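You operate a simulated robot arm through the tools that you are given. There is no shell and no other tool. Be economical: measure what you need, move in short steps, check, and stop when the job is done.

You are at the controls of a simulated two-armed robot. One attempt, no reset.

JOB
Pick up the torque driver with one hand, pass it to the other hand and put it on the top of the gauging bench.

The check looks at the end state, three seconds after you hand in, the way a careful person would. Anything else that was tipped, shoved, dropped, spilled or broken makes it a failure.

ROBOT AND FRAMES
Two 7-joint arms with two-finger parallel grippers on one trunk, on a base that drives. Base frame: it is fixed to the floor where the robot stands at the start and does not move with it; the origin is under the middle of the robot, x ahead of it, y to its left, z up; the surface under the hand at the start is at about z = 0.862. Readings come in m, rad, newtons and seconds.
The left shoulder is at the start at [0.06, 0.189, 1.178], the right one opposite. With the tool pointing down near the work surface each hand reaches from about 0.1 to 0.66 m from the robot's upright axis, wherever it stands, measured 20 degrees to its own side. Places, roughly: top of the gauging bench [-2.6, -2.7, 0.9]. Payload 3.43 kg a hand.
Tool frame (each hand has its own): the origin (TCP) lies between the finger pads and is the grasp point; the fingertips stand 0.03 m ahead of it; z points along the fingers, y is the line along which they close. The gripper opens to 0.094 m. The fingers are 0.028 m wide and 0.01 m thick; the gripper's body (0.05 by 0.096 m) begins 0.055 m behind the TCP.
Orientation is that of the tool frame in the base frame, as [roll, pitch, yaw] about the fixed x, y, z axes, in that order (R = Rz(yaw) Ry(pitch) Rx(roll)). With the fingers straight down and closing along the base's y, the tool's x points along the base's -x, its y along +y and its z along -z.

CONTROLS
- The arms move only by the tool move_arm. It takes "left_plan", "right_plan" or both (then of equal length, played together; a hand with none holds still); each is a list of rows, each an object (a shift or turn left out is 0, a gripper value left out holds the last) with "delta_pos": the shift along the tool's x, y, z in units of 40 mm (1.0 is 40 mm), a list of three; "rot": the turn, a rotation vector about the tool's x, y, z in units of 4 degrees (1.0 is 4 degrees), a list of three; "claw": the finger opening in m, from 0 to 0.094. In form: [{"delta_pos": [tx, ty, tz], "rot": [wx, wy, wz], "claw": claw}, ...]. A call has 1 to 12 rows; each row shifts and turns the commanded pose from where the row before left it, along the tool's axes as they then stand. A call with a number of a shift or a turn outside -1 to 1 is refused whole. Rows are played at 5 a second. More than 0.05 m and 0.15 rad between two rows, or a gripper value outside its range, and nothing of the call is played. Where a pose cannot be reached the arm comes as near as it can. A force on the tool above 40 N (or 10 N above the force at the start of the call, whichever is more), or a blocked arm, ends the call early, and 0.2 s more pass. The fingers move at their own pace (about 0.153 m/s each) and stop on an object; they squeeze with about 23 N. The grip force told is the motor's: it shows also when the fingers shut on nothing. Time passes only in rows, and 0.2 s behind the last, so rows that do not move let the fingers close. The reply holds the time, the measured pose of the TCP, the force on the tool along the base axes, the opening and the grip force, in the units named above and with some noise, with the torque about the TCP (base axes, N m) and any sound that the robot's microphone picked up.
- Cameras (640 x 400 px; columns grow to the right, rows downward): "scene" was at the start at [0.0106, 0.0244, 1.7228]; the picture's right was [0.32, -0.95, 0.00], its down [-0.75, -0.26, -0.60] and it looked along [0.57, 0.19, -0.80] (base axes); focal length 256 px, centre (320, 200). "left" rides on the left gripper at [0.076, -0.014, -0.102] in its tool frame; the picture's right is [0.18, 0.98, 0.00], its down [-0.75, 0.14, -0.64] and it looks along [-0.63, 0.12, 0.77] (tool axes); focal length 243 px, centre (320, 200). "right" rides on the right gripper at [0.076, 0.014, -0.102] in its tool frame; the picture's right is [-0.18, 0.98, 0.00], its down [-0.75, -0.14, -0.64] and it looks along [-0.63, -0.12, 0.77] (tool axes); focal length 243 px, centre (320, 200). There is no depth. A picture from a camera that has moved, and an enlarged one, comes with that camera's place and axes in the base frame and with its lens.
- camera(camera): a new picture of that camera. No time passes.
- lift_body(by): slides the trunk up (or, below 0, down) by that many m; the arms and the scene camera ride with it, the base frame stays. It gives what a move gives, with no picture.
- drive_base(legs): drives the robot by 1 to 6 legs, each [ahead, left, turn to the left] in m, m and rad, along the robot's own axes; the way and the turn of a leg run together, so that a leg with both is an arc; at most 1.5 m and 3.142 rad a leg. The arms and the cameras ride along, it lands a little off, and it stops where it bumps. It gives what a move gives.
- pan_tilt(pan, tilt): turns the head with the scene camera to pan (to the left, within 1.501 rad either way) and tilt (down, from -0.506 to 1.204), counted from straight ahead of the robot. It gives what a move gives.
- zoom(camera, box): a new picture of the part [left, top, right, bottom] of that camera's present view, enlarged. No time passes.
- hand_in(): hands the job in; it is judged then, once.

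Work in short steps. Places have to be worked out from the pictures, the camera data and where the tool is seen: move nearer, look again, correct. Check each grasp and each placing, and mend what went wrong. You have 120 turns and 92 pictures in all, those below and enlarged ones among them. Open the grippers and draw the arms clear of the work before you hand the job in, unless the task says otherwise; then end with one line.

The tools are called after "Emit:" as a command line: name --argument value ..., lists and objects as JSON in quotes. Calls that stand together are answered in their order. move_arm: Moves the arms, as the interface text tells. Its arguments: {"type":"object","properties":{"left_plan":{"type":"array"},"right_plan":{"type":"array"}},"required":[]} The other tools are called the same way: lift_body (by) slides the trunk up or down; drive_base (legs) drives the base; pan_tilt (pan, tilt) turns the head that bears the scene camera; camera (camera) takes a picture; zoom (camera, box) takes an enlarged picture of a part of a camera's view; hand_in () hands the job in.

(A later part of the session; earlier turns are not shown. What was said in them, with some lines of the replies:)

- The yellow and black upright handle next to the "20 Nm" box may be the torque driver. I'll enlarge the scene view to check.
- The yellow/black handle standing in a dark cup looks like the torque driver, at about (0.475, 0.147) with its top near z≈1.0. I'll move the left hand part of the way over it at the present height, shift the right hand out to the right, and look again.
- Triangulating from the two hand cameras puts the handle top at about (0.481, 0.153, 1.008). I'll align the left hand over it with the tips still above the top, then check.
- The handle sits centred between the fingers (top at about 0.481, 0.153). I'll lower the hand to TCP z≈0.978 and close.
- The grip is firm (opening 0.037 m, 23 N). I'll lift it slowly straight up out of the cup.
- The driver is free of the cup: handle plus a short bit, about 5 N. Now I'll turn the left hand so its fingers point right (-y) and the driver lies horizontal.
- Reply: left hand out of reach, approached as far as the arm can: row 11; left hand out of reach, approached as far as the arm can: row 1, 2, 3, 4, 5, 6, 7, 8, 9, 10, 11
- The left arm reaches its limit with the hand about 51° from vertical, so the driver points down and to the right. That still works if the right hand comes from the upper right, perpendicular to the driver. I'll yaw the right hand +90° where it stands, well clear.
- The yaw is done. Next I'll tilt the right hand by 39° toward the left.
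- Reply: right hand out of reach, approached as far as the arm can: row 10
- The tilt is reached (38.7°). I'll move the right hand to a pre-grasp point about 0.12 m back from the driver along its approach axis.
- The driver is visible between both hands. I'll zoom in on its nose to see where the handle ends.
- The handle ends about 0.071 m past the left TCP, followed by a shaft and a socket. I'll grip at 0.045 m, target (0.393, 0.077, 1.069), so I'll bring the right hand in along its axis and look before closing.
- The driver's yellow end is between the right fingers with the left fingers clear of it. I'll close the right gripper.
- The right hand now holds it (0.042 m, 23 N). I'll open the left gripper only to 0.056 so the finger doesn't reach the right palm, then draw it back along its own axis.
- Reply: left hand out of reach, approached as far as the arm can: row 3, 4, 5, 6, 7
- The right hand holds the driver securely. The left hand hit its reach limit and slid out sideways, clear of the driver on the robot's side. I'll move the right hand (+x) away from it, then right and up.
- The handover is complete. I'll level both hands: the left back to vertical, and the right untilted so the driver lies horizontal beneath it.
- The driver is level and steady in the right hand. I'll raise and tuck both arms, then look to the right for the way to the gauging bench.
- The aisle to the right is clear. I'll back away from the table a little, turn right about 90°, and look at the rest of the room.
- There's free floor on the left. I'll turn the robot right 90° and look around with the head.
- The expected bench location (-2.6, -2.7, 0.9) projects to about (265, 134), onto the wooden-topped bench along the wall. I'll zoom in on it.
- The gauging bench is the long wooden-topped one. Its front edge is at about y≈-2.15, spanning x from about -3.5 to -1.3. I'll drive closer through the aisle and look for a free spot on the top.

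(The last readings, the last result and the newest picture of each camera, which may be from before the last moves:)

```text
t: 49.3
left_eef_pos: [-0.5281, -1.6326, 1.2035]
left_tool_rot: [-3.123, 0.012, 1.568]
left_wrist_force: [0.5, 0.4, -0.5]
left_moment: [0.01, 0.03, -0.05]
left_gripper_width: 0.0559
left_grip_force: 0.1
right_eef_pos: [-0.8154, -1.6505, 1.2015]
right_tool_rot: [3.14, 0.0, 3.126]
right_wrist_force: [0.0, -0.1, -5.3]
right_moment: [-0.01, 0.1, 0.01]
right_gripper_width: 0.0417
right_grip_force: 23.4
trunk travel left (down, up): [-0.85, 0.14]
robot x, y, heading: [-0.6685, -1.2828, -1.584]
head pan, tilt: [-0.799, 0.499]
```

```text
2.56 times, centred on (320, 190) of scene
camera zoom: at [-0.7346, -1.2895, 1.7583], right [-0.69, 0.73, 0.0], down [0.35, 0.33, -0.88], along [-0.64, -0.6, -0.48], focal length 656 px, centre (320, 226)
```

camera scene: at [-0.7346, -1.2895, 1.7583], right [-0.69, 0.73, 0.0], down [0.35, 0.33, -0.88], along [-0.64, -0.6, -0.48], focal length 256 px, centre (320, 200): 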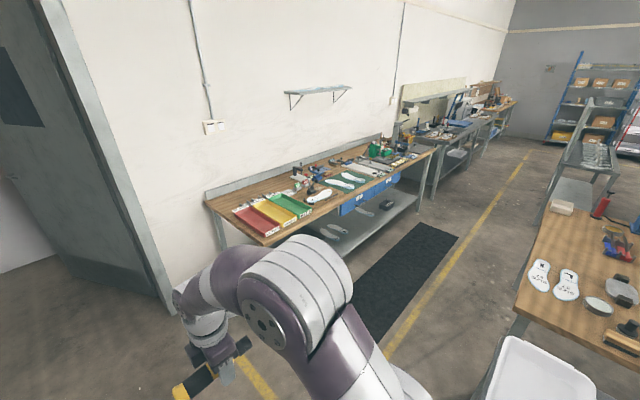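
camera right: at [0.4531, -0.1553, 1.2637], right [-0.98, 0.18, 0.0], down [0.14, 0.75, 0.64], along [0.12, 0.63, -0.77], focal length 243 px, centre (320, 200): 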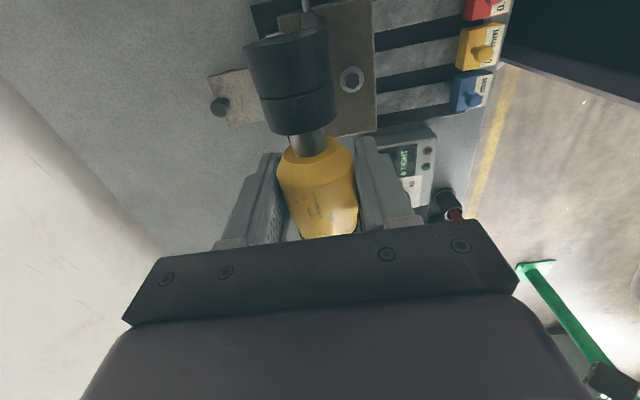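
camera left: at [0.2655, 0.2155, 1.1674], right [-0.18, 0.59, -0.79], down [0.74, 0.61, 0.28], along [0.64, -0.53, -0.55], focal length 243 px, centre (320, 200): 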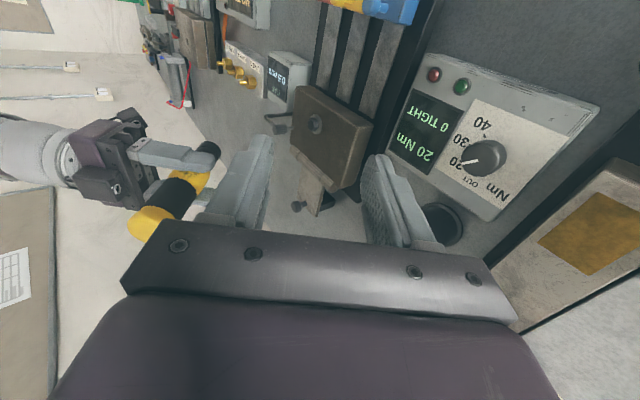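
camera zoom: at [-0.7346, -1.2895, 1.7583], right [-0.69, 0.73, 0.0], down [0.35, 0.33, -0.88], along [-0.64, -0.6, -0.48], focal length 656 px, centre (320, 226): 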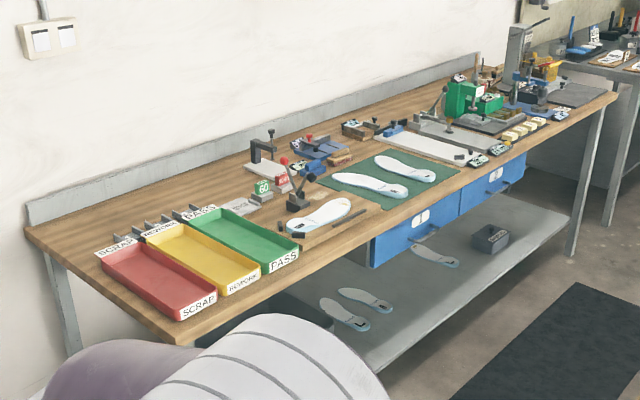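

There's little space at the front of the bench (trays, insoles), but the back-left corner behind the red tray looks free. Before approaching the bench's left end, I'll check the robot's own base footprint and the floor there.

Emit:
pan_tilt --pan 0.0 --tilt 1.0

Emit:
camera --camera "scene"

```text
t: 50.5
left_eef_pos: [-0.5287, -1.6313, 1.2037]
left_tool_rot: [-3.122, 0.011, 1.567]
left_wrist_force: [0.7, 0.6, 0.0]
left_moment: [0.01, 0.05, 0.04]
left_gripper_width: 0.0561
left_grip_force: 0.1
right_eef_pos: [-0.8153, -1.6511, 1.2028]
right_tool_rot: [3.141, 0.001, 3.125]
right_wrist_force: [1.4, 0.1, -5.6]
right_moment: [0.0, 0.08, -0.01]
right_gripper_width: 0.0423
right_grip_force: 23.2
trunk travel left (down, up): [-0.85, 0.14]
robot x, y, heading: [-0.6667, -1.2874, -1.589]
head pan, tilt: [0.0, 1.0]
```

```text
56 pictures are left
camera scene: at [-0.6695, -1.2967, 1.7172], right [-1.0, 0.02, 0.0], down [0.01, 0.84, -0.54], along [-0.01, -0.54, -0.84], focal length 256 px, centre (320, 200)
```

scene: 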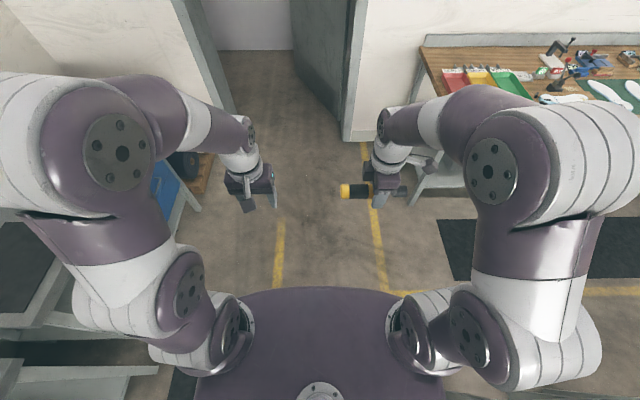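

The floor around the bench's left end (beside the doorway) is clear, with the wall at y≈-3.07. I'll drive to about (-0.88, -2.3), turn right about 40°, and view the bench corner.

Emit:
drive_base --legs '[[1.0, -0.23, 0], [0, 0, -0.7]]'

Emit:
pan_tilt --pan -0.3 --tilt 0.9

Emit:
camera --camera "scene"

Emit:
camera --camera "right"

```text
t: 57.7
left_eef_pos: [-1.021, -2.6533, 1.205]
left_tool_rot: [-3.122, 0.012, 0.884]
left_wrist_force: [-0.4, -0.7, 0.0]
left_moment: [-0.02, 0.0, -0.01]
left_gripper_width: 0.0561
left_grip_force: 0.2
right_eef_pos: [-1.2542, -2.4852, 1.2024]
right_tool_rot: [-3.141, -0.001, 2.441]
right_wrist_force: [-0.3, -0.9, -5.0]
right_moment: [0.08, 0.09, -0.02]
right_gripper_width: 0.0419
right_grip_force: 23.2
trunk travel left (down, up): [-0.85, 0.14]
robot x, y, heading: [-0.9115, -2.296, -2.27]
head pan, tilt: [0.0, 1.0]
```

```text
t: 58.5
left_eef_pos: [-1.0216, -2.6521, 1.2049]
left_tool_rot: [-3.124, 0.013, 0.882]
left_wrist_force: [-0.5, 0.8, 1.3]
left_moment: [-0.01, 0.02, -0.03]
left_gripper_width: 0.056
left_grip_force: 0.0
right_eef_pos: [-1.2552, -2.4847, 1.2018]
right_tool_rot: [3.139, 0.001, 2.441]
right_wrist_force: [-0.3, 1.6, -5.6]
right_moment: [0.05, 0.12, 0.0]
right_gripper_width: 0.0419
right_grip_force: 23.4
trunk travel left (down, up): [-0.85, 0.14]
robot x, y, heading: [-0.9085, -2.2975, -2.275]
head pan, tilt: [-0.3, 0.901]
```

```text
55 pictures are left
camera scene: at [-0.936, -2.291, 1.7244], right [-0.54, 0.84, 0.0], down [0.66, 0.42, -0.62], along [-0.52, -0.33, -0.78], focal length 256 px, centre (320, 200)
```

scene: 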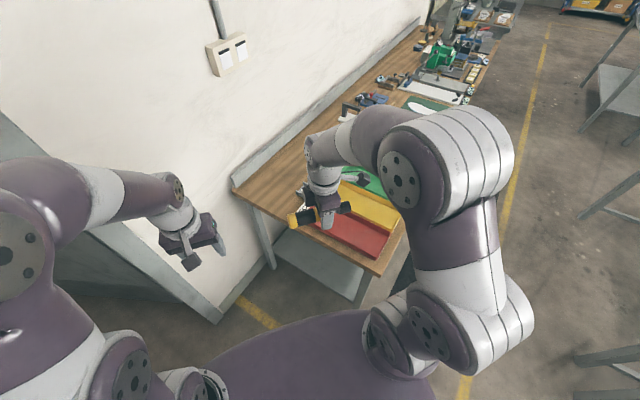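

```text
54 pictures are left
camera right: at [-1.3019, -2.4252, 1.3033], right [0.77, 0.63, 0.0], down [0.48, -0.59, 0.64], along [0.41, -0.5, -0.77], focal length 243 px, centre (320, 200)
```

right: 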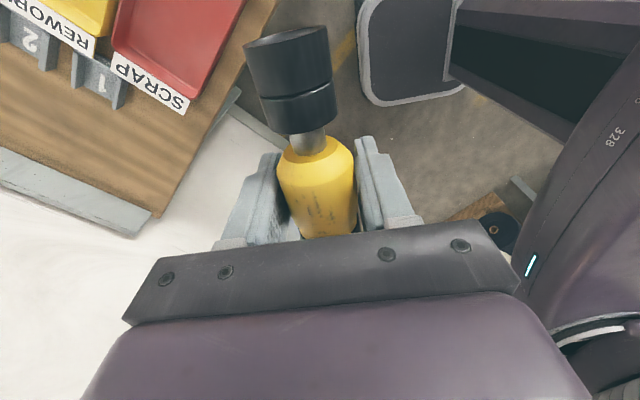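

The right camera shows clean, free wood in the back-left corner: x from about -1.36 to -1.6, y from -2.76 to -2.95, behind the red tray. I'll tuck the left hand in, then drive to about (-0.98, -2.55) with heading ≈ -2.1.

Emit:
move_arm --left_plan '[{"delta_pos": [0.8, 0, 0]}, {"delta_pos": [0.8, 0, 0]}, {"delta_pos": [0.6, 0, 0]}, {}]'

Emit:
drive_base --legs '[[0.238, 0.111, 0], [0, 0, 0.175]]'

Emit:
camera --camera "right"

Emit:
camera --camera "scene"

```text
t: 59.5
left_eef_pos: [-0.9661, -2.5833, 1.2024]
left_tool_rot: [-3.122, 0.012, 0.883]
left_wrist_force: [-0.7, -0.3, 0.3]
left_moment: [0.0, -0.03, 0.03]
left_gripper_width: 0.056
left_grip_force: 0.2
right_eef_pos: [-1.2537, -2.484, 1.2011]
right_tool_rot: [3.14, 0.001, 2.438]
right_wrist_force: [0.5, 0.7, -4.9]
right_moment: [0.08, 0.12, 0.02]
right_gripper_width: 0.042
right_grip_force: 23.3
trunk travel left (down, up): [-0.85, 0.14]
robot x, y, heading: [-0.9114, -2.2969, -2.264]
head pan, tilt: [-0.3, 0.901]
```

```text
t: 62.0
left_eef_pos: [-0.9804, -2.8427, 1.2016]
left_tool_rot: [-3.121, 0.009, 1.062]
left_wrist_force: [0.0, 0.2, 0.7]
left_moment: [-0.01, 0.01, 0.02]
left_gripper_width: 0.0562
left_grip_force: 0.1
right_eef_pos: [-1.2818, -2.797, 1.2023]
right_tool_rot: [3.14, 0.0, 2.621]
right_wrist_force: [0.1, 0.8, -4.1]
right_moment: [0.07, 0.07, 0.04]
right_gripper_width: 0.0422
right_grip_force: 22.9
trunk travel left (down, up): [-0.85, 0.14]
robot x, y, heading: [-0.9762, -2.5487, -2.101]
head pan, tilt: [-0.3, 0.901]
```

```text
53 pictures are left
camera right: at [-1.3394, -2.7462, 1.3032], right [0.65, 0.76, 0.0], down [0.58, -0.5, 0.64], along [0.49, -0.42, -0.77], focal length 243 px, centre (320, 200)
```

right: 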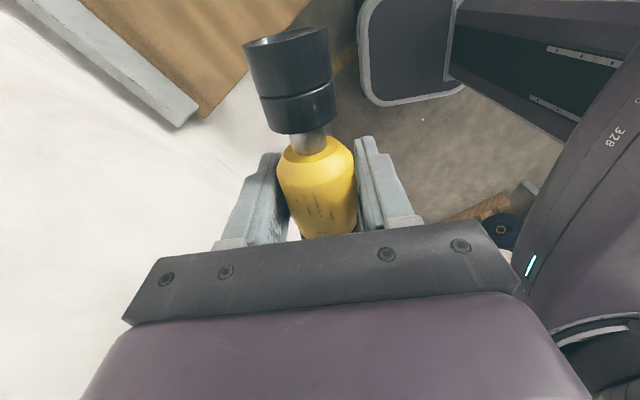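

```text
52 pictures are left
camera scene: at [-1.0034, -2.5486, 1.7244], right [-0.68, 0.73, 0.0], down [0.57, 0.53, -0.62], along [-0.45, -0.42, -0.78], focal length 256 px, centre (320, 200)
```

scene: 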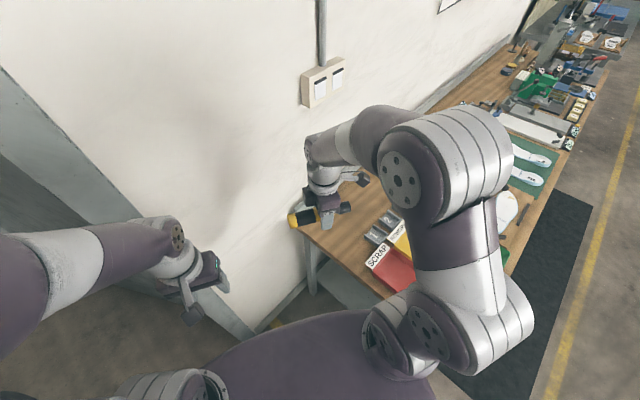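

The view confirms the free corner (upstand at y≈-2.98, clip blocks at y≈-2.74). I'll move the right hand to above (-1.47, -2.87), keeping the height.

Emit:
move_arm --right_plan '[{"delta_pos": [0.63, -0.78, 0]}, {"delta_pos": [0.63, -0.78, 0]}, {"delta_pos": [0.63, -0.78, 0]}, {"delta_pos": [0.63, -0.78, 0]}, {"delta_pos": [0.63, -0.78, 0]}, {}]'

Emit:
camera --camera "right"

Emit:
camera --camera "scene"

```text
t: 63.4
left_eef_pos: [-0.9761, -2.84, 1.2032]
left_tool_rot: [-3.121, 0.013, 1.062]
left_wrist_force: [0.8, -0.8, -0.2]
left_moment: [0.0, 0.0, -0.04]
left_gripper_width: 0.056
left_grip_force: 0.1
right_eef_pos: [-1.4505, -2.8569, 1.1916]
right_tool_rot: [3.141, 0.001, 2.62]
right_wrist_force: [0.2, 1.0, -3.9]
right_moment: [0.05, 0.13, -0.03]
right_gripper_width: 0.0421
right_grip_force: 22.6
right hand out of reach, approached as far as the arm can: row 5
trunk travel left (down, up): [-0.85, 0.14]
robot x, y, heading: [-0.9775, -2.5487, -2.091]
head pan, tilt: [-0.3, 0.901]
```

```text
51 pictures are left
camera right: at [-1.5088, -2.8067, 1.2926], right [0.65, 0.76, 0.0], down [0.58, -0.5, 0.64], along [0.49, -0.42, -0.77], focal length 243 px, centre (320, 200)
```

right: 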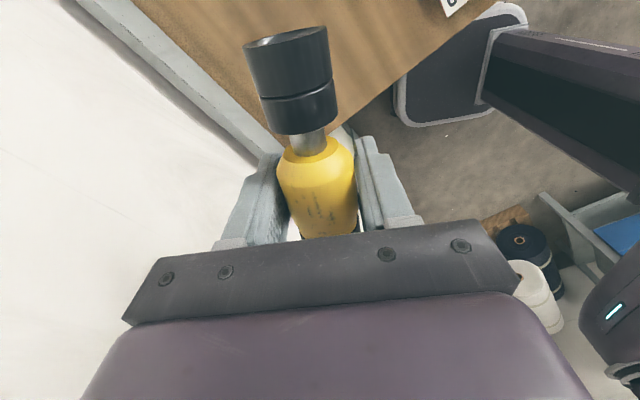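

```text
50 pictures are left
camera scene: at [-1.0008, -2.5466, 1.7244], right [-0.68, 0.73, 0.0], down [0.57, 0.53, -0.62], along [-0.46, -0.42, -0.78], focal length 256 px, centre (320, 200)
```

scene: 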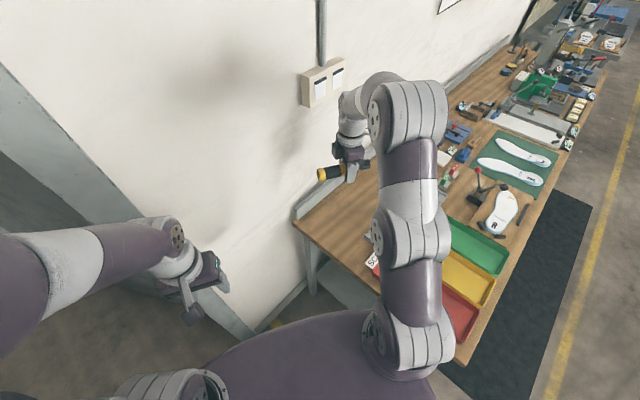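

The arm is near its reach limit at this height. I'll lower with the arm, which gains reach, to about z≈1.0, then shift a little further in and check.

Emit:
move_arm --right_plan '[{"delta_pos": [0, 0, 0.8]}, {"delta_pos": [0, 0, 0.8]}, {"delta_pos": [0, 0, 0.8]}, {"delta_pos": [0, 0, 0.8]}, {"delta_pos": [0, 0, 0.8]}, {"delta_pos": [0.5, 0, 0.4]}, {}]'

Emit:
camera --camera "right"

Emit:
camera --camera "scene"

```text
t: 65.0
left_eef_pos: [-0.9786, -2.8427, 1.2018]
left_tool_rot: [-3.122, 0.01, 1.063]
left_wrist_force: [0.2, -0.1, -0.4]
left_moment: [0.01, 0.0, -0.03]
left_gripper_width: 0.0561
left_grip_force: 0.1
right_eef_pos: [-1.4701, -2.8463, 1.0146]
right_tool_rot: [3.14, 0.0, 2.621]
right_wrist_force: [0.0, 0.7, -5.0]
right_moment: [0.08, 0.08, -0.02]
right_gripper_width: 0.0424
right_grip_force: 22.9
trunk travel left (down, up): [-0.85, 0.14]
robot x, y, heading: [-0.9778, -2.545, -2.092]
head pan, tilt: [-0.3, 0.901]
```

```text
49 pictures are left
camera right: at [-1.5275, -2.7975, 1.1156], right [0.65, 0.76, 0.0], down [0.58, -0.5, 0.64], along [0.49, -0.42, -0.77], focal length 243 px, centre (320, 200)
```

right: 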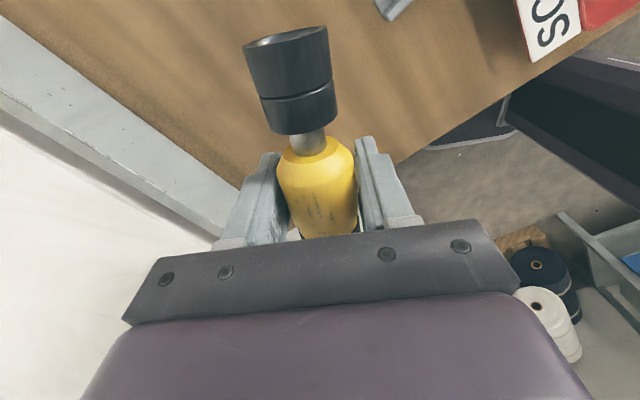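

```text
48 pictures are left
camera scene: at [-1.0027, -2.5482, 1.7244], right [-0.68, 0.73, 0.0], down [0.57, 0.53, -0.62], along [-0.45, -0.42, -0.78], focal length 256 px, centre (320, 200)
```

scene: 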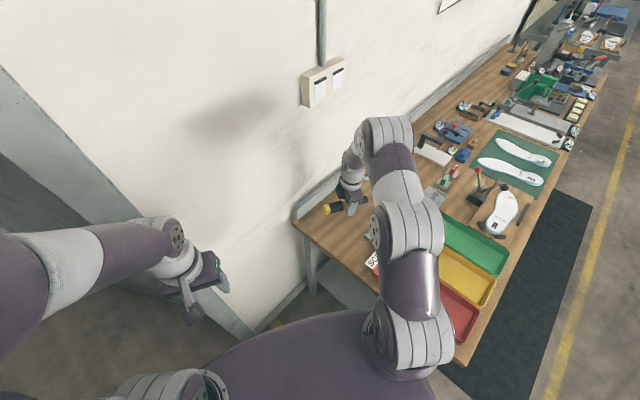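

The bench's left edge is at about x≈-1.37, and I want more margin. I'll shift about 5 cm inward and lower to z≈0.955.

Emit:
move_arm --right_plan '[{"delta_pos": [0.4, -0.5, 0.3]}, {"delta_pos": [0.42, -0.55, 0.3]}, {"delta_pos": [0, 0, 0.5]}, {"delta_pos": [0, 0, 0.4]}, {}]'

Emit:
camera --camera "right"

Emit:
zoom --camera "scene" --box '[280, 150, 440, 290]'

```text
t: 66.2
left_eef_pos: [-0.9807, -2.8425, 1.203]
left_tool_rot: [-3.121, 0.01, 1.062]
left_wrist_force: [0.8, 0.2, 1.4]
left_moment: [0.01, -0.01, 0.01]
left_gripper_width: 0.0563
left_grip_force: 0.1
right_eef_pos: [-1.5208, -2.867, 0.9541]
right_tool_rot: [3.139, 0.001, 2.621]
right_wrist_force: [0.2, 0.8, -5.6]
right_moment: [0.09, 0.12, 0.01]
right_gripper_width: 0.0423
right_grip_force: 23.9
trunk travel left (down, up): [-0.85, 0.14]
robot x, y, heading: [-0.9748, -2.5506, -2.095]
head pan, tilt: [-0.3, 0.901]
```

```text
47 pictures are left
camera right: at [-1.5778, -2.8177, 1.0553], right [0.65, 0.76, 0.0], down [0.58, -0.5, 0.64], along [0.49, -0.42, -0.77], focal length 243 px, centre (320, 200)
```

right: 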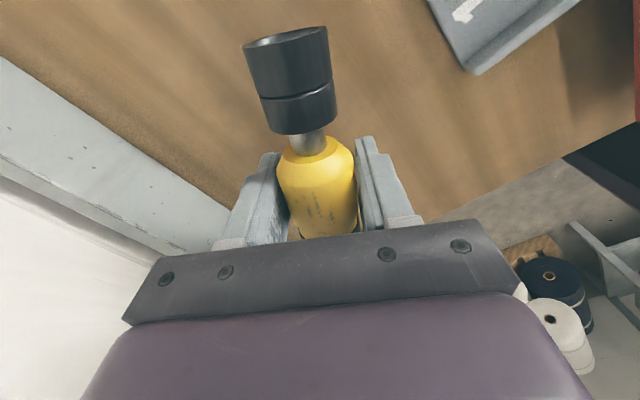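

```text
2.86 times, centred on (360, 220) of scene
camera zoom: at [-1.0033, -2.5482, 1.7244], right [-0.68, 0.73, 0.0], down [0.57, 0.53, -0.62], along [-0.45, -0.42, -0.78], focal length 732 px, centre (206, 143)
```

zoom: 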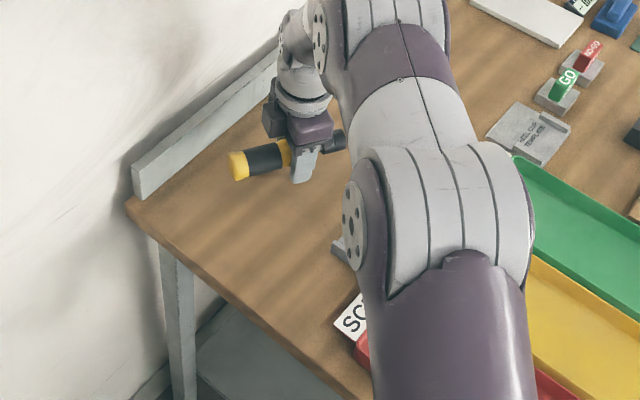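

The position is good, well inside the corner. I'll descend in small steps and watch the force for contact.

Emit:
move_arm --right_plan '[{"delta_pos": [0, 0, 0.15]}, {"delta_pos": [0, 0, 0.15]}, {"delta_pos": [0, 0, 0.1]}, {"delta_pos": [0, 0, 0.1]}, {}]'

```text
t: 67.4
left_eef_pos: [-0.9809, -2.8432, 1.203]
left_tool_rot: [-3.121, 0.009, 1.063]
left_wrist_force: [0.8, 0.0, -0.4]
left_moment: [0.02, -0.03, -0.03]
left_gripper_width: 0.056
left_grip_force: 0.0
right_eef_pos: [-1.5186, -2.8671, 0.9328]
right_tool_rot: [3.14, -0.001, 2.619]
right_wrist_force: [0.1, 0.2, -5.0]
right_moment: [0.08, 0.13, -0.01]
right_gripper_width: 0.0423
right_grip_force: 22.8
trunk travel left (down, up): [-0.85, 0.14]
robot x, y, heading: [-0.9753, -2.5477, -2.093]
head pan, tilt: [-0.3, 0.901]
```

There's no contact yet at z=0.933, so I'll go on down in about 3 mm steps.

Emit:
move_arm --right_plan '[{"delta_pos": [0, 0, 0.07]}, {"delta_pos": [0, 0, 0.07]}, {"delta_pos": [0, 0, 0.07]}, {}]'

Emit:
camera --camera "right"

```text
t: 68.4
left_eef_pos: [-0.9806, -2.8418, 1.2028]
left_tool_rot: [-3.122, 0.01, 1.062]
left_wrist_force: [-0.6, -0.8, -0.1]
left_moment: [-0.01, 0.01, -0.02]
left_gripper_width: 0.0562
left_grip_force: 0.1
right_eef_pos: [-1.5204, -2.8682, 0.9258]
right_tool_rot: [3.139, 0.0, 2.62]
right_wrist_force: [0.0, -0.2, -5.1]
right_moment: [0.1, 0.09, -0.01]
right_gripper_width: 0.042
right_grip_force: 23.1
trunk travel left (down, up): [-0.85, 0.14]
robot x, y, heading: [-0.9778, -2.5494, -2.092]
head pan, tilt: [-0.3, 0.901]
```

```text
45 pictures are left
camera right: at [-1.5775, -2.8175, 1.028], right [0.65, 0.76, 0.0], down [0.58, -0.5, 0.64], along [0.49, -0.42, -0.77], focal length 243 px, centre (320, 200)
```

right: 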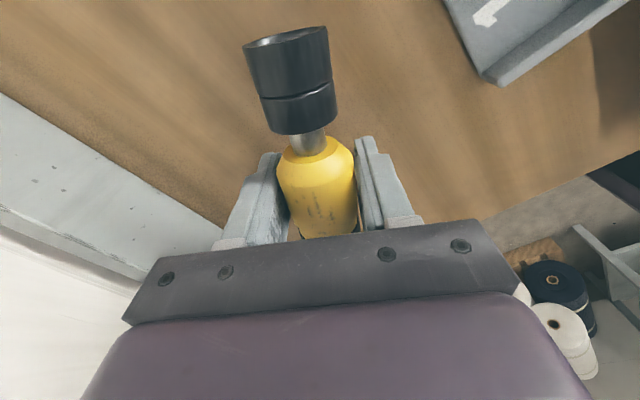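

Still free, so I'll continue down in 3 mm steps.

Emit:
move_arm --right_plan '[{"delta_pos": [0, 0, 0.08]}, {"delta_pos": [0, 0, 0.08]}, {"delta_pos": [0, 0, 0.08]}, {"delta_pos": [0, 0, 0.08]}, {}]'

```text
t: 69.6
left_eef_pos: [-0.9802, -2.8427, 1.2024]
left_tool_rot: [-3.124, 0.011, 1.063]
left_wrist_force: [-0.5, 0.4, -0.2]
left_moment: [-0.02, 0.03, -0.02]
left_gripper_width: 0.0561
left_grip_force: 0.0
right_eef_pos: [-1.5191, -2.8669, 0.9142]
right_tool_rot: [3.141, -0.001, 2.621]
right_wrist_force: [0.6, -0.2, -5.6]
right_moment: [0.09, 0.1, -0.01]
right_gripper_width: 0.042
right_grip_force: 23.3
trunk travel left (down, up): [-0.85, 0.14]
robot x, y, heading: [-0.978, -2.5488, -2.094]
head pan, tilt: [-0.3, 0.901]
```

Emit:
move_arm --right_plan '[{"delta_pos": [0, 0, 0.08]}, {"delta_pos": [0, 0, 0.08]}, {"delta_pos": [0, 0, 0.08]}, {}]'

Emit:
zoom --camera "scene" --box '[290, 150, 410, 250]'

```text
t: 70.6
left_eef_pos: [-0.9783, -2.8415, 1.2029]
left_tool_rot: [-3.123, 0.01, 1.063]
left_wrist_force: [0.4, -0.3, -0.8]
left_moment: [-0.02, 0.0, -0.02]
left_gripper_width: 0.0556
left_grip_force: 0.1
right_eef_pos: [-1.5198, -2.8675, 0.9023]
right_tool_rot: [3.141, 0.001, 2.619]
right_wrist_force: [0.7, 0.2, -5.7]
right_moment: [0.05, 0.14, 0.0]
right_gripper_width: 0.0419
right_grip_force: 22.7
trunk travel left (down, up): [-0.85, 0.14]
robot x, y, heading: [-0.9779, -2.5507, -2.096]
head pan, tilt: [-0.3, 0.901]
```

```text
4.00 times, centred on (350, 200) of scene
camera zoom: at [-1.0033, -2.5482, 1.7244], right [-0.68, 0.73, 0.0], down [0.57, 0.53, -0.62], along [-0.45, -0.42, -0.78], focal length 1026 px, centre (200, 200)
```

zoom: 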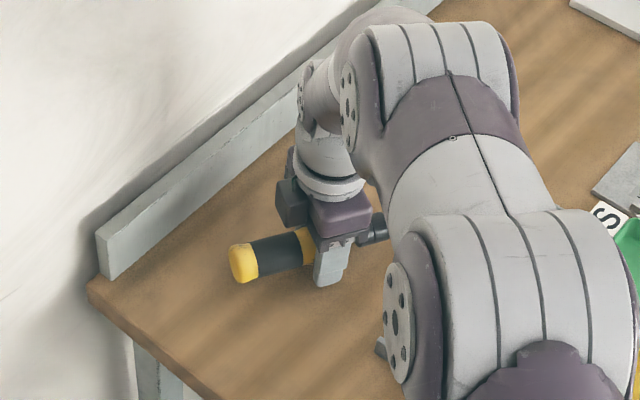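

The tips are at about 0.872 with no contact, so the top is lower than the rough 0.9. I'll keep going down gently.

Emit:
move_arm --right_plan '[{"delta_pos": [0, 0, 0.07]}, {"delta_pos": [0, 0, 0.07]}, {"delta_pos": [0, 0, 0.07]}, {}]'

Emit:
camera --camera "right"

```text
t: 71.6
left_eef_pos: [-0.9788, -2.8412, 1.202]
left_tool_rot: [-3.122, 0.01, 1.062]
left_wrist_force: [1.0, 0.5, 0.6]
left_moment: [-0.01, -0.01, 0.06]
left_gripper_width: 0.0559
left_grip_force: 0.1
right_eef_pos: [-1.519, -2.8673, 0.8956]
right_tool_rot: [3.141, 0.001, 2.62]
right_wrist_force: [-0.4, 0.1, -4.8]
right_moment: [0.07, 0.07, 0.02]
right_gripper_width: 0.0419
right_grip_force: 23.1
trunk travel left (down, up): [-0.85, 0.14]
robot x, y, heading: [-0.9792, -2.5479, -2.097]
head pan, tilt: [-0.3, 0.901]
```

```text
43 pictures are left
camera right: at [-1.5773, -2.8172, 0.9971], right [0.65, 0.76, 0.0], down [0.58, -0.5, 0.64], along [0.49, -0.42, -0.77], focal length 243 px, centre (320, 200)
```

right: 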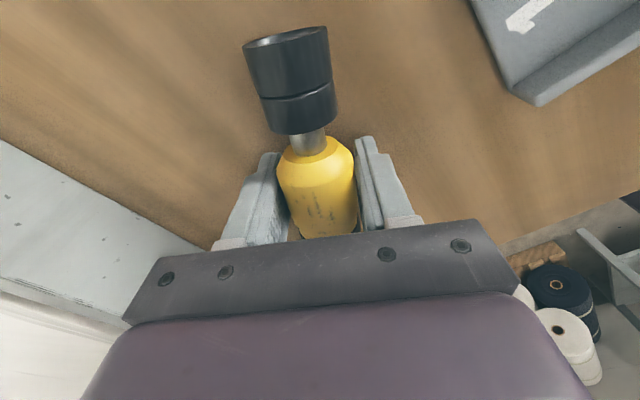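

The parallax of the clip block suggests the top is near z≈0.86, so contact should be close. I'll go down in 2 mm steps.

Emit:
move_arm --right_plan '[{"delta_pos": [0, 0, 0.05]}, {"delta_pos": [0, 0, 0.05]}, {"delta_pos": [0, 0, 0.05]}, {}]'

```text
t: 72.6
left_eef_pos: [-0.9802, -2.8416, 1.203]
left_tool_rot: [-3.121, 0.011, 1.062]
left_wrist_force: [0.1, 0.2, 0.1]
left_moment: [-0.04, 0.03, -0.04]
left_gripper_width: 0.0562
left_grip_force: 0.1
right_eef_pos: [-1.5199, -2.8665, 0.8892]
right_tool_rot: [3.141, 0.0, 2.618]
right_wrist_force: [-0.3, 0.1, -2.5]
right_moment: [0.03, 0.19, 0.03]
right_gripper_width: 0.0422
right_grip_force: 23.1
trunk travel left (down, up): [-0.85, 0.14]
robot x, y, heading: [-0.9774, -2.5459, -2.09]
head pan, tilt: [-0.3, 0.901]
```

The force dropped to -2.5 N, which looks like first contact. I'll take one more small step to confirm.

Emit:
move_arm --right_plan '[{"delta_pos": [0, 0, 0.04]}, {}, {}]'

Emit:
zoom --camera "scene" --box '[290, 150, 410, 250]'

```text
t: 73.4
left_eef_pos: [-0.978, -2.8402, 1.2026]
left_tool_rot: [-3.124, 0.011, 1.063]
left_wrist_force: [-0.2, -0.3, 0.2]
left_moment: [0.0, -0.02, -0.01]
left_gripper_width: 0.0559
left_grip_force: 0.0
right_eef_pos: [-1.5206, -2.8672, 0.8903]
right_tool_rot: [-3.138, -0.002, 2.619]
right_wrist_force: [-2.0, 0.1, 13.6]
right_moment: [0.49, -0.16, 0.08]
right_gripper_width: 0.0422
right_grip_force: 23.3
trunk travel left (down, up): [-0.85, 0.14]
robot x, y, heading: [-0.9774, -2.5531, -2.091]
head pan, tilt: [-0.3, 0.901]
```

```text
4.00 times, centred on (350, 200) of scene
camera zoom: at [-1.0012, -2.5463, 1.7246], right [-0.68, 0.73, 0.0], down [0.57, 0.53, -0.62], along [-0.46, -0.42, -0.78], focal length 1026 px, centre (200, 200)
```

zoom: 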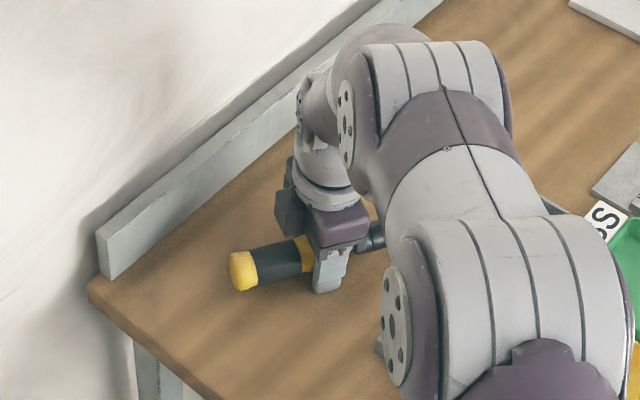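

There is firm contact with the surface (18 N swing). I'll ease up 1 mm and open the fingers gradually so the driver settles between them.

Emit:
move_arm --right_plan '[{"delta_pos": [0, 0, -0.03]}, {"claw": 0.0425}, {"claw": 0.0435}, {"claw": 0.0445}, {"claw": 0.046}, {"claw": 0.048}, {}, {}]'

Emit:
camera --camera "right"

Emit:
zoom --camera "scene" --box '[290, 150, 410, 250]'

```text
t: 75.2
left_eef_pos: [-0.9783, -2.8425, 1.2033]
left_tool_rot: [-3.123, 0.012, 1.063]
left_wrist_force: [-0.2, -0.6, -0.4]
left_moment: [-0.03, 0.02, 0.02]
left_gripper_width: 0.0558
left_grip_force: 0.0
right_eef_pos: [-1.5202, -2.8687, 0.8906]
right_tool_rot: [-3.139, 0.001, 2.617]
right_wrist_force: [-9.8, -3.8, 13.2]
right_moment: [0.17, 0.1, 0.19]
right_gripper_width: 0.0434
right_grip_force: 0.0
trunk travel left (down, up): [-0.85, 0.14]
robot x, y, heading: [-0.9777, -2.5453, -2.094]
head pan, tilt: [-0.3, 0.901]
```

```text
41 pictures are left
camera right: at [-1.5776, -2.8175, 0.9916], right [0.65, 0.76, 0.0], down [0.58, -0.5, 0.64], along [0.49, -0.42, -0.77], focal length 243 px, centre (320, 200)
```

right: 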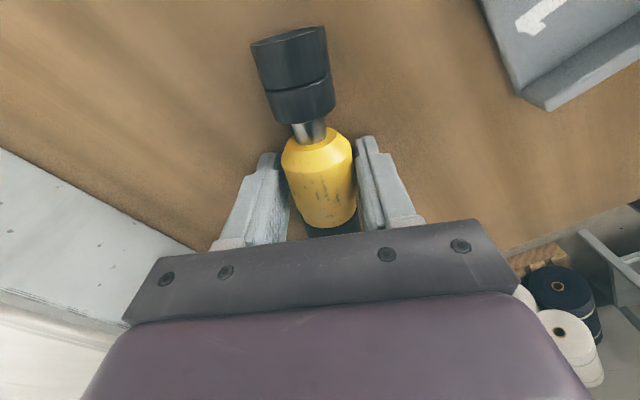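

```text
4.00 times, centred on (350, 200) of scene
camera zoom: at [-1.0026, -2.5476, 1.7245], right [-0.68, 0.73, 0.0], down [0.57, 0.53, -0.62], along [-0.45, -0.42, -0.78], focal length 1026 px, centre (200, 200)
```

zoom: 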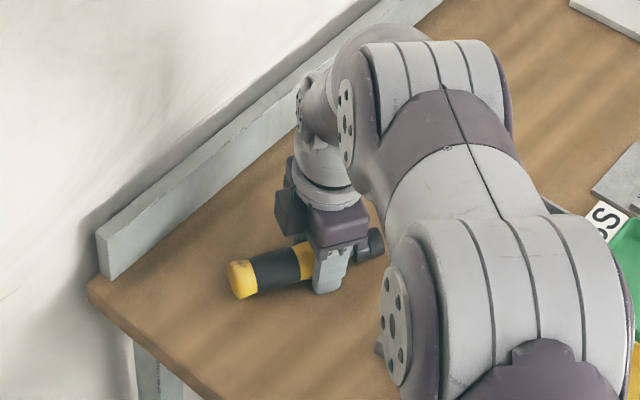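

The driver has settled on the bench and the grip is released, but the fingertips are rubbing on the surface. I'll lift 4 mm and then open further.

Emit:
move_arm --right_plan '[{"delta_pos": [0, 0, -0.06]}, {"delta_pos": [0, 0, -0.06]}, {"claw": 0.052}, {"claw": 0.06}, {"claw": 0.07}, {}]'

Emit:
camera --camera "right"

```text
t: 76.6
left_eef_pos: [-0.9795, -2.8413, 1.2023]
left_tool_rot: [-3.123, 0.012, 1.063]
left_wrist_force: [0.0, -0.3, -0.2]
left_moment: [-0.01, 0.01, 0.0]
left_gripper_width: 0.056
left_grip_force: 0.1
right_eef_pos: [-1.5192, -2.8673, 0.8953]
right_tool_rot: [-3.141, -0.002, 2.619]
right_wrist_force: [-0.6, 0.0, 0.3]
right_moment: [0.02, 0.01, -0.01]
right_gripper_width: 0.0699
right_grip_force: 0.1
trunk travel left (down, up): [-0.85, 0.14]
robot x, y, heading: [-0.9775, -2.5477, -2.091]
head pan, tilt: [-0.3, 0.901]
```

```text
39 pictures are left
camera right: at [-1.5772, -2.817, 0.9958], right [0.65, 0.76, 0.0], down [0.58, -0.5, 0.64], along [0.49, -0.42, -0.77], focal length 243 px, centre (320, 200)
```

right: 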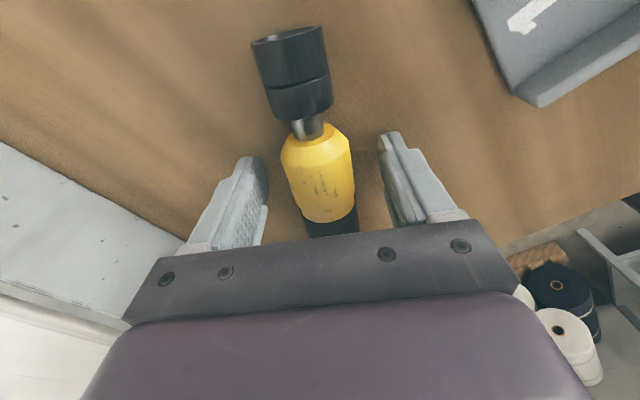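

The driver lies free and still between the open fingers. I'll raise the right hand straight up.

Emit:
move_arm --right_plan '[{"delta_pos": [0, 0, -0.4]}, {"delta_pos": [0, 0, -0.6]}, {"delta_pos": [0, 0, -0.9]}, {"delta_pos": [0, 0, -0.9]}, {"delta_pos": [0, 0, -0.9]}, {"delta_pos": [-0.4, 0, -0.9]}, {"delta_pos": [-0.7, 0.6, -0.6]}, {"delta_pos": [-0.7, 0.6, 0]}, {"delta_pos": [-0.7, 0.6, 0]}, {}]'

Emit:
camera --camera "scene"

```text
t: 78.8
left_eef_pos: [-0.9802, -2.8425, 1.2026]
left_tool_rot: [-3.121, 0.012, 1.063]
left_wrist_force: [-0.6, -0.6, -0.6]
left_moment: [-0.03, 0.0, 0.03]
left_gripper_width: 0.0559
left_grip_force: 0.0
right_eef_pos: [-1.3962, -2.8549, 1.1018]
right_tool_rot: [3.142, 0.0, 2.618]
right_wrist_force: [-1.4, -0.5, 0.7]
right_moment: [-0.03, 0.01, 0.01]
right_gripper_width: 0.0702
right_grip_force: 0.1
trunk travel left (down, up): [-0.85, 0.14]
robot x, y, heading: [-0.9814, -2.549, -2.094]
head pan, tilt: [-0.3, 0.901]
```

```text
38 pictures are left
camera scene: at [-1.003, -2.5476, 1.7244], right [-0.68, 0.73, 0.0], down [0.57, 0.53, -0.62], along [-0.45, -0.42, -0.78], focal length 256 px, centre (320, 200)
```

scene: 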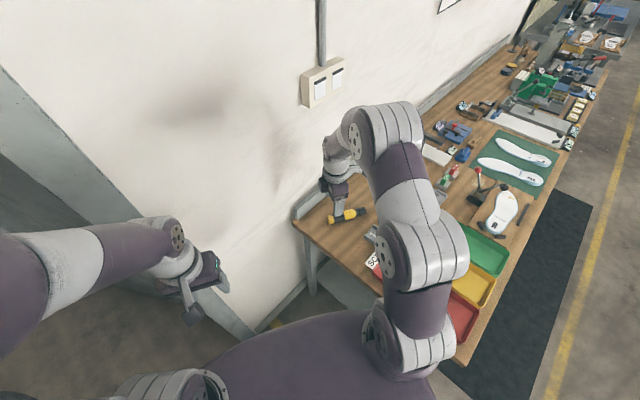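

The driver rests on the bench top. I'll draw the right arm back off the bench and open both grippers, then take a last look.

Emit:
move_arm --right_plan '[{"delta_pos": [0, 0, -0.8]}, {"delta_pos": [0, 0, -0.8]}, {"delta_pos": [-0.5, 0.7, -0.5]}, {"delta_pos": [-0.5, 0.7, 0]}, {"delta_pos": [-0.5, 0.7, 0]}, {"delta_pos": [-0.3, 0.6, 0], "claw": 0.094}, {}]' --left_plan '[{"claw": 0.094}, {}, {}, {}, {}, {}, {}]'

Emit:
zoom --camera "scene" --box '[270, 130, 530, 360]'

```text
t: 80.4
left_eef_pos: [-0.9789, -2.8425, 1.2027]
left_tool_rot: [-3.122, 0.01, 1.062]
left_wrist_force: [-0.3, 0.0, 0.3]
left_moment: [0.04, 0.02, 0.02]
left_gripper_width: 0.0941
left_grip_force: 0.1
right_eef_pos: [-1.281, -2.7981, 1.1862]
right_tool_rot: [3.14, -0.002, 2.62]
right_wrist_force: [0.3, 0.3, -0.7]
right_moment: [0.02, -0.04, -0.01]
right_gripper_width: 0.0941
right_grip_force: 0.1
trunk travel left (down, up): [-0.85, 0.14]
robot x, y, heading: [-0.9782, -2.5538, -2.092]
head pan, tilt: [-0.3, 0.901]
```

```text
1.74 times, centred on (400, 245) of scene
camera zoom: at [-1.003, -2.5482, 1.7244], right [-0.68, 0.73, 0.0], down [0.57, 0.53, -0.62], along [-0.45, -0.42, -0.78], focal length 446 px, centre (181, 122)
```

zoom: 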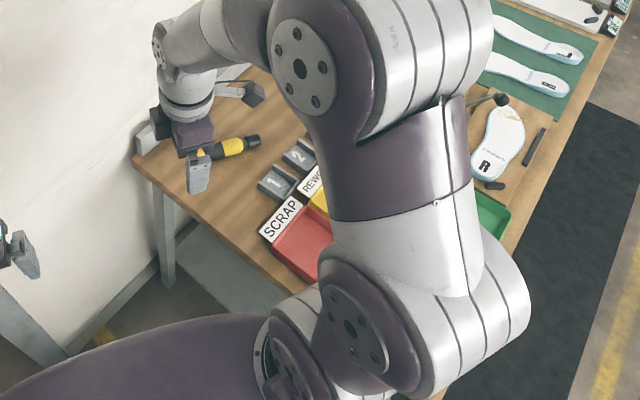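

The driver lies still on the bench top with both hands clear and open, and nothing else was disturbed. I'll hand in.

Emit:
hand_in

```text
The job is handed in.
```

The torque driver was picked up with the left hand, passed to the right hand, and now lies on the gauging bench top in the back-left corner, and I saw nothing else disturbed.
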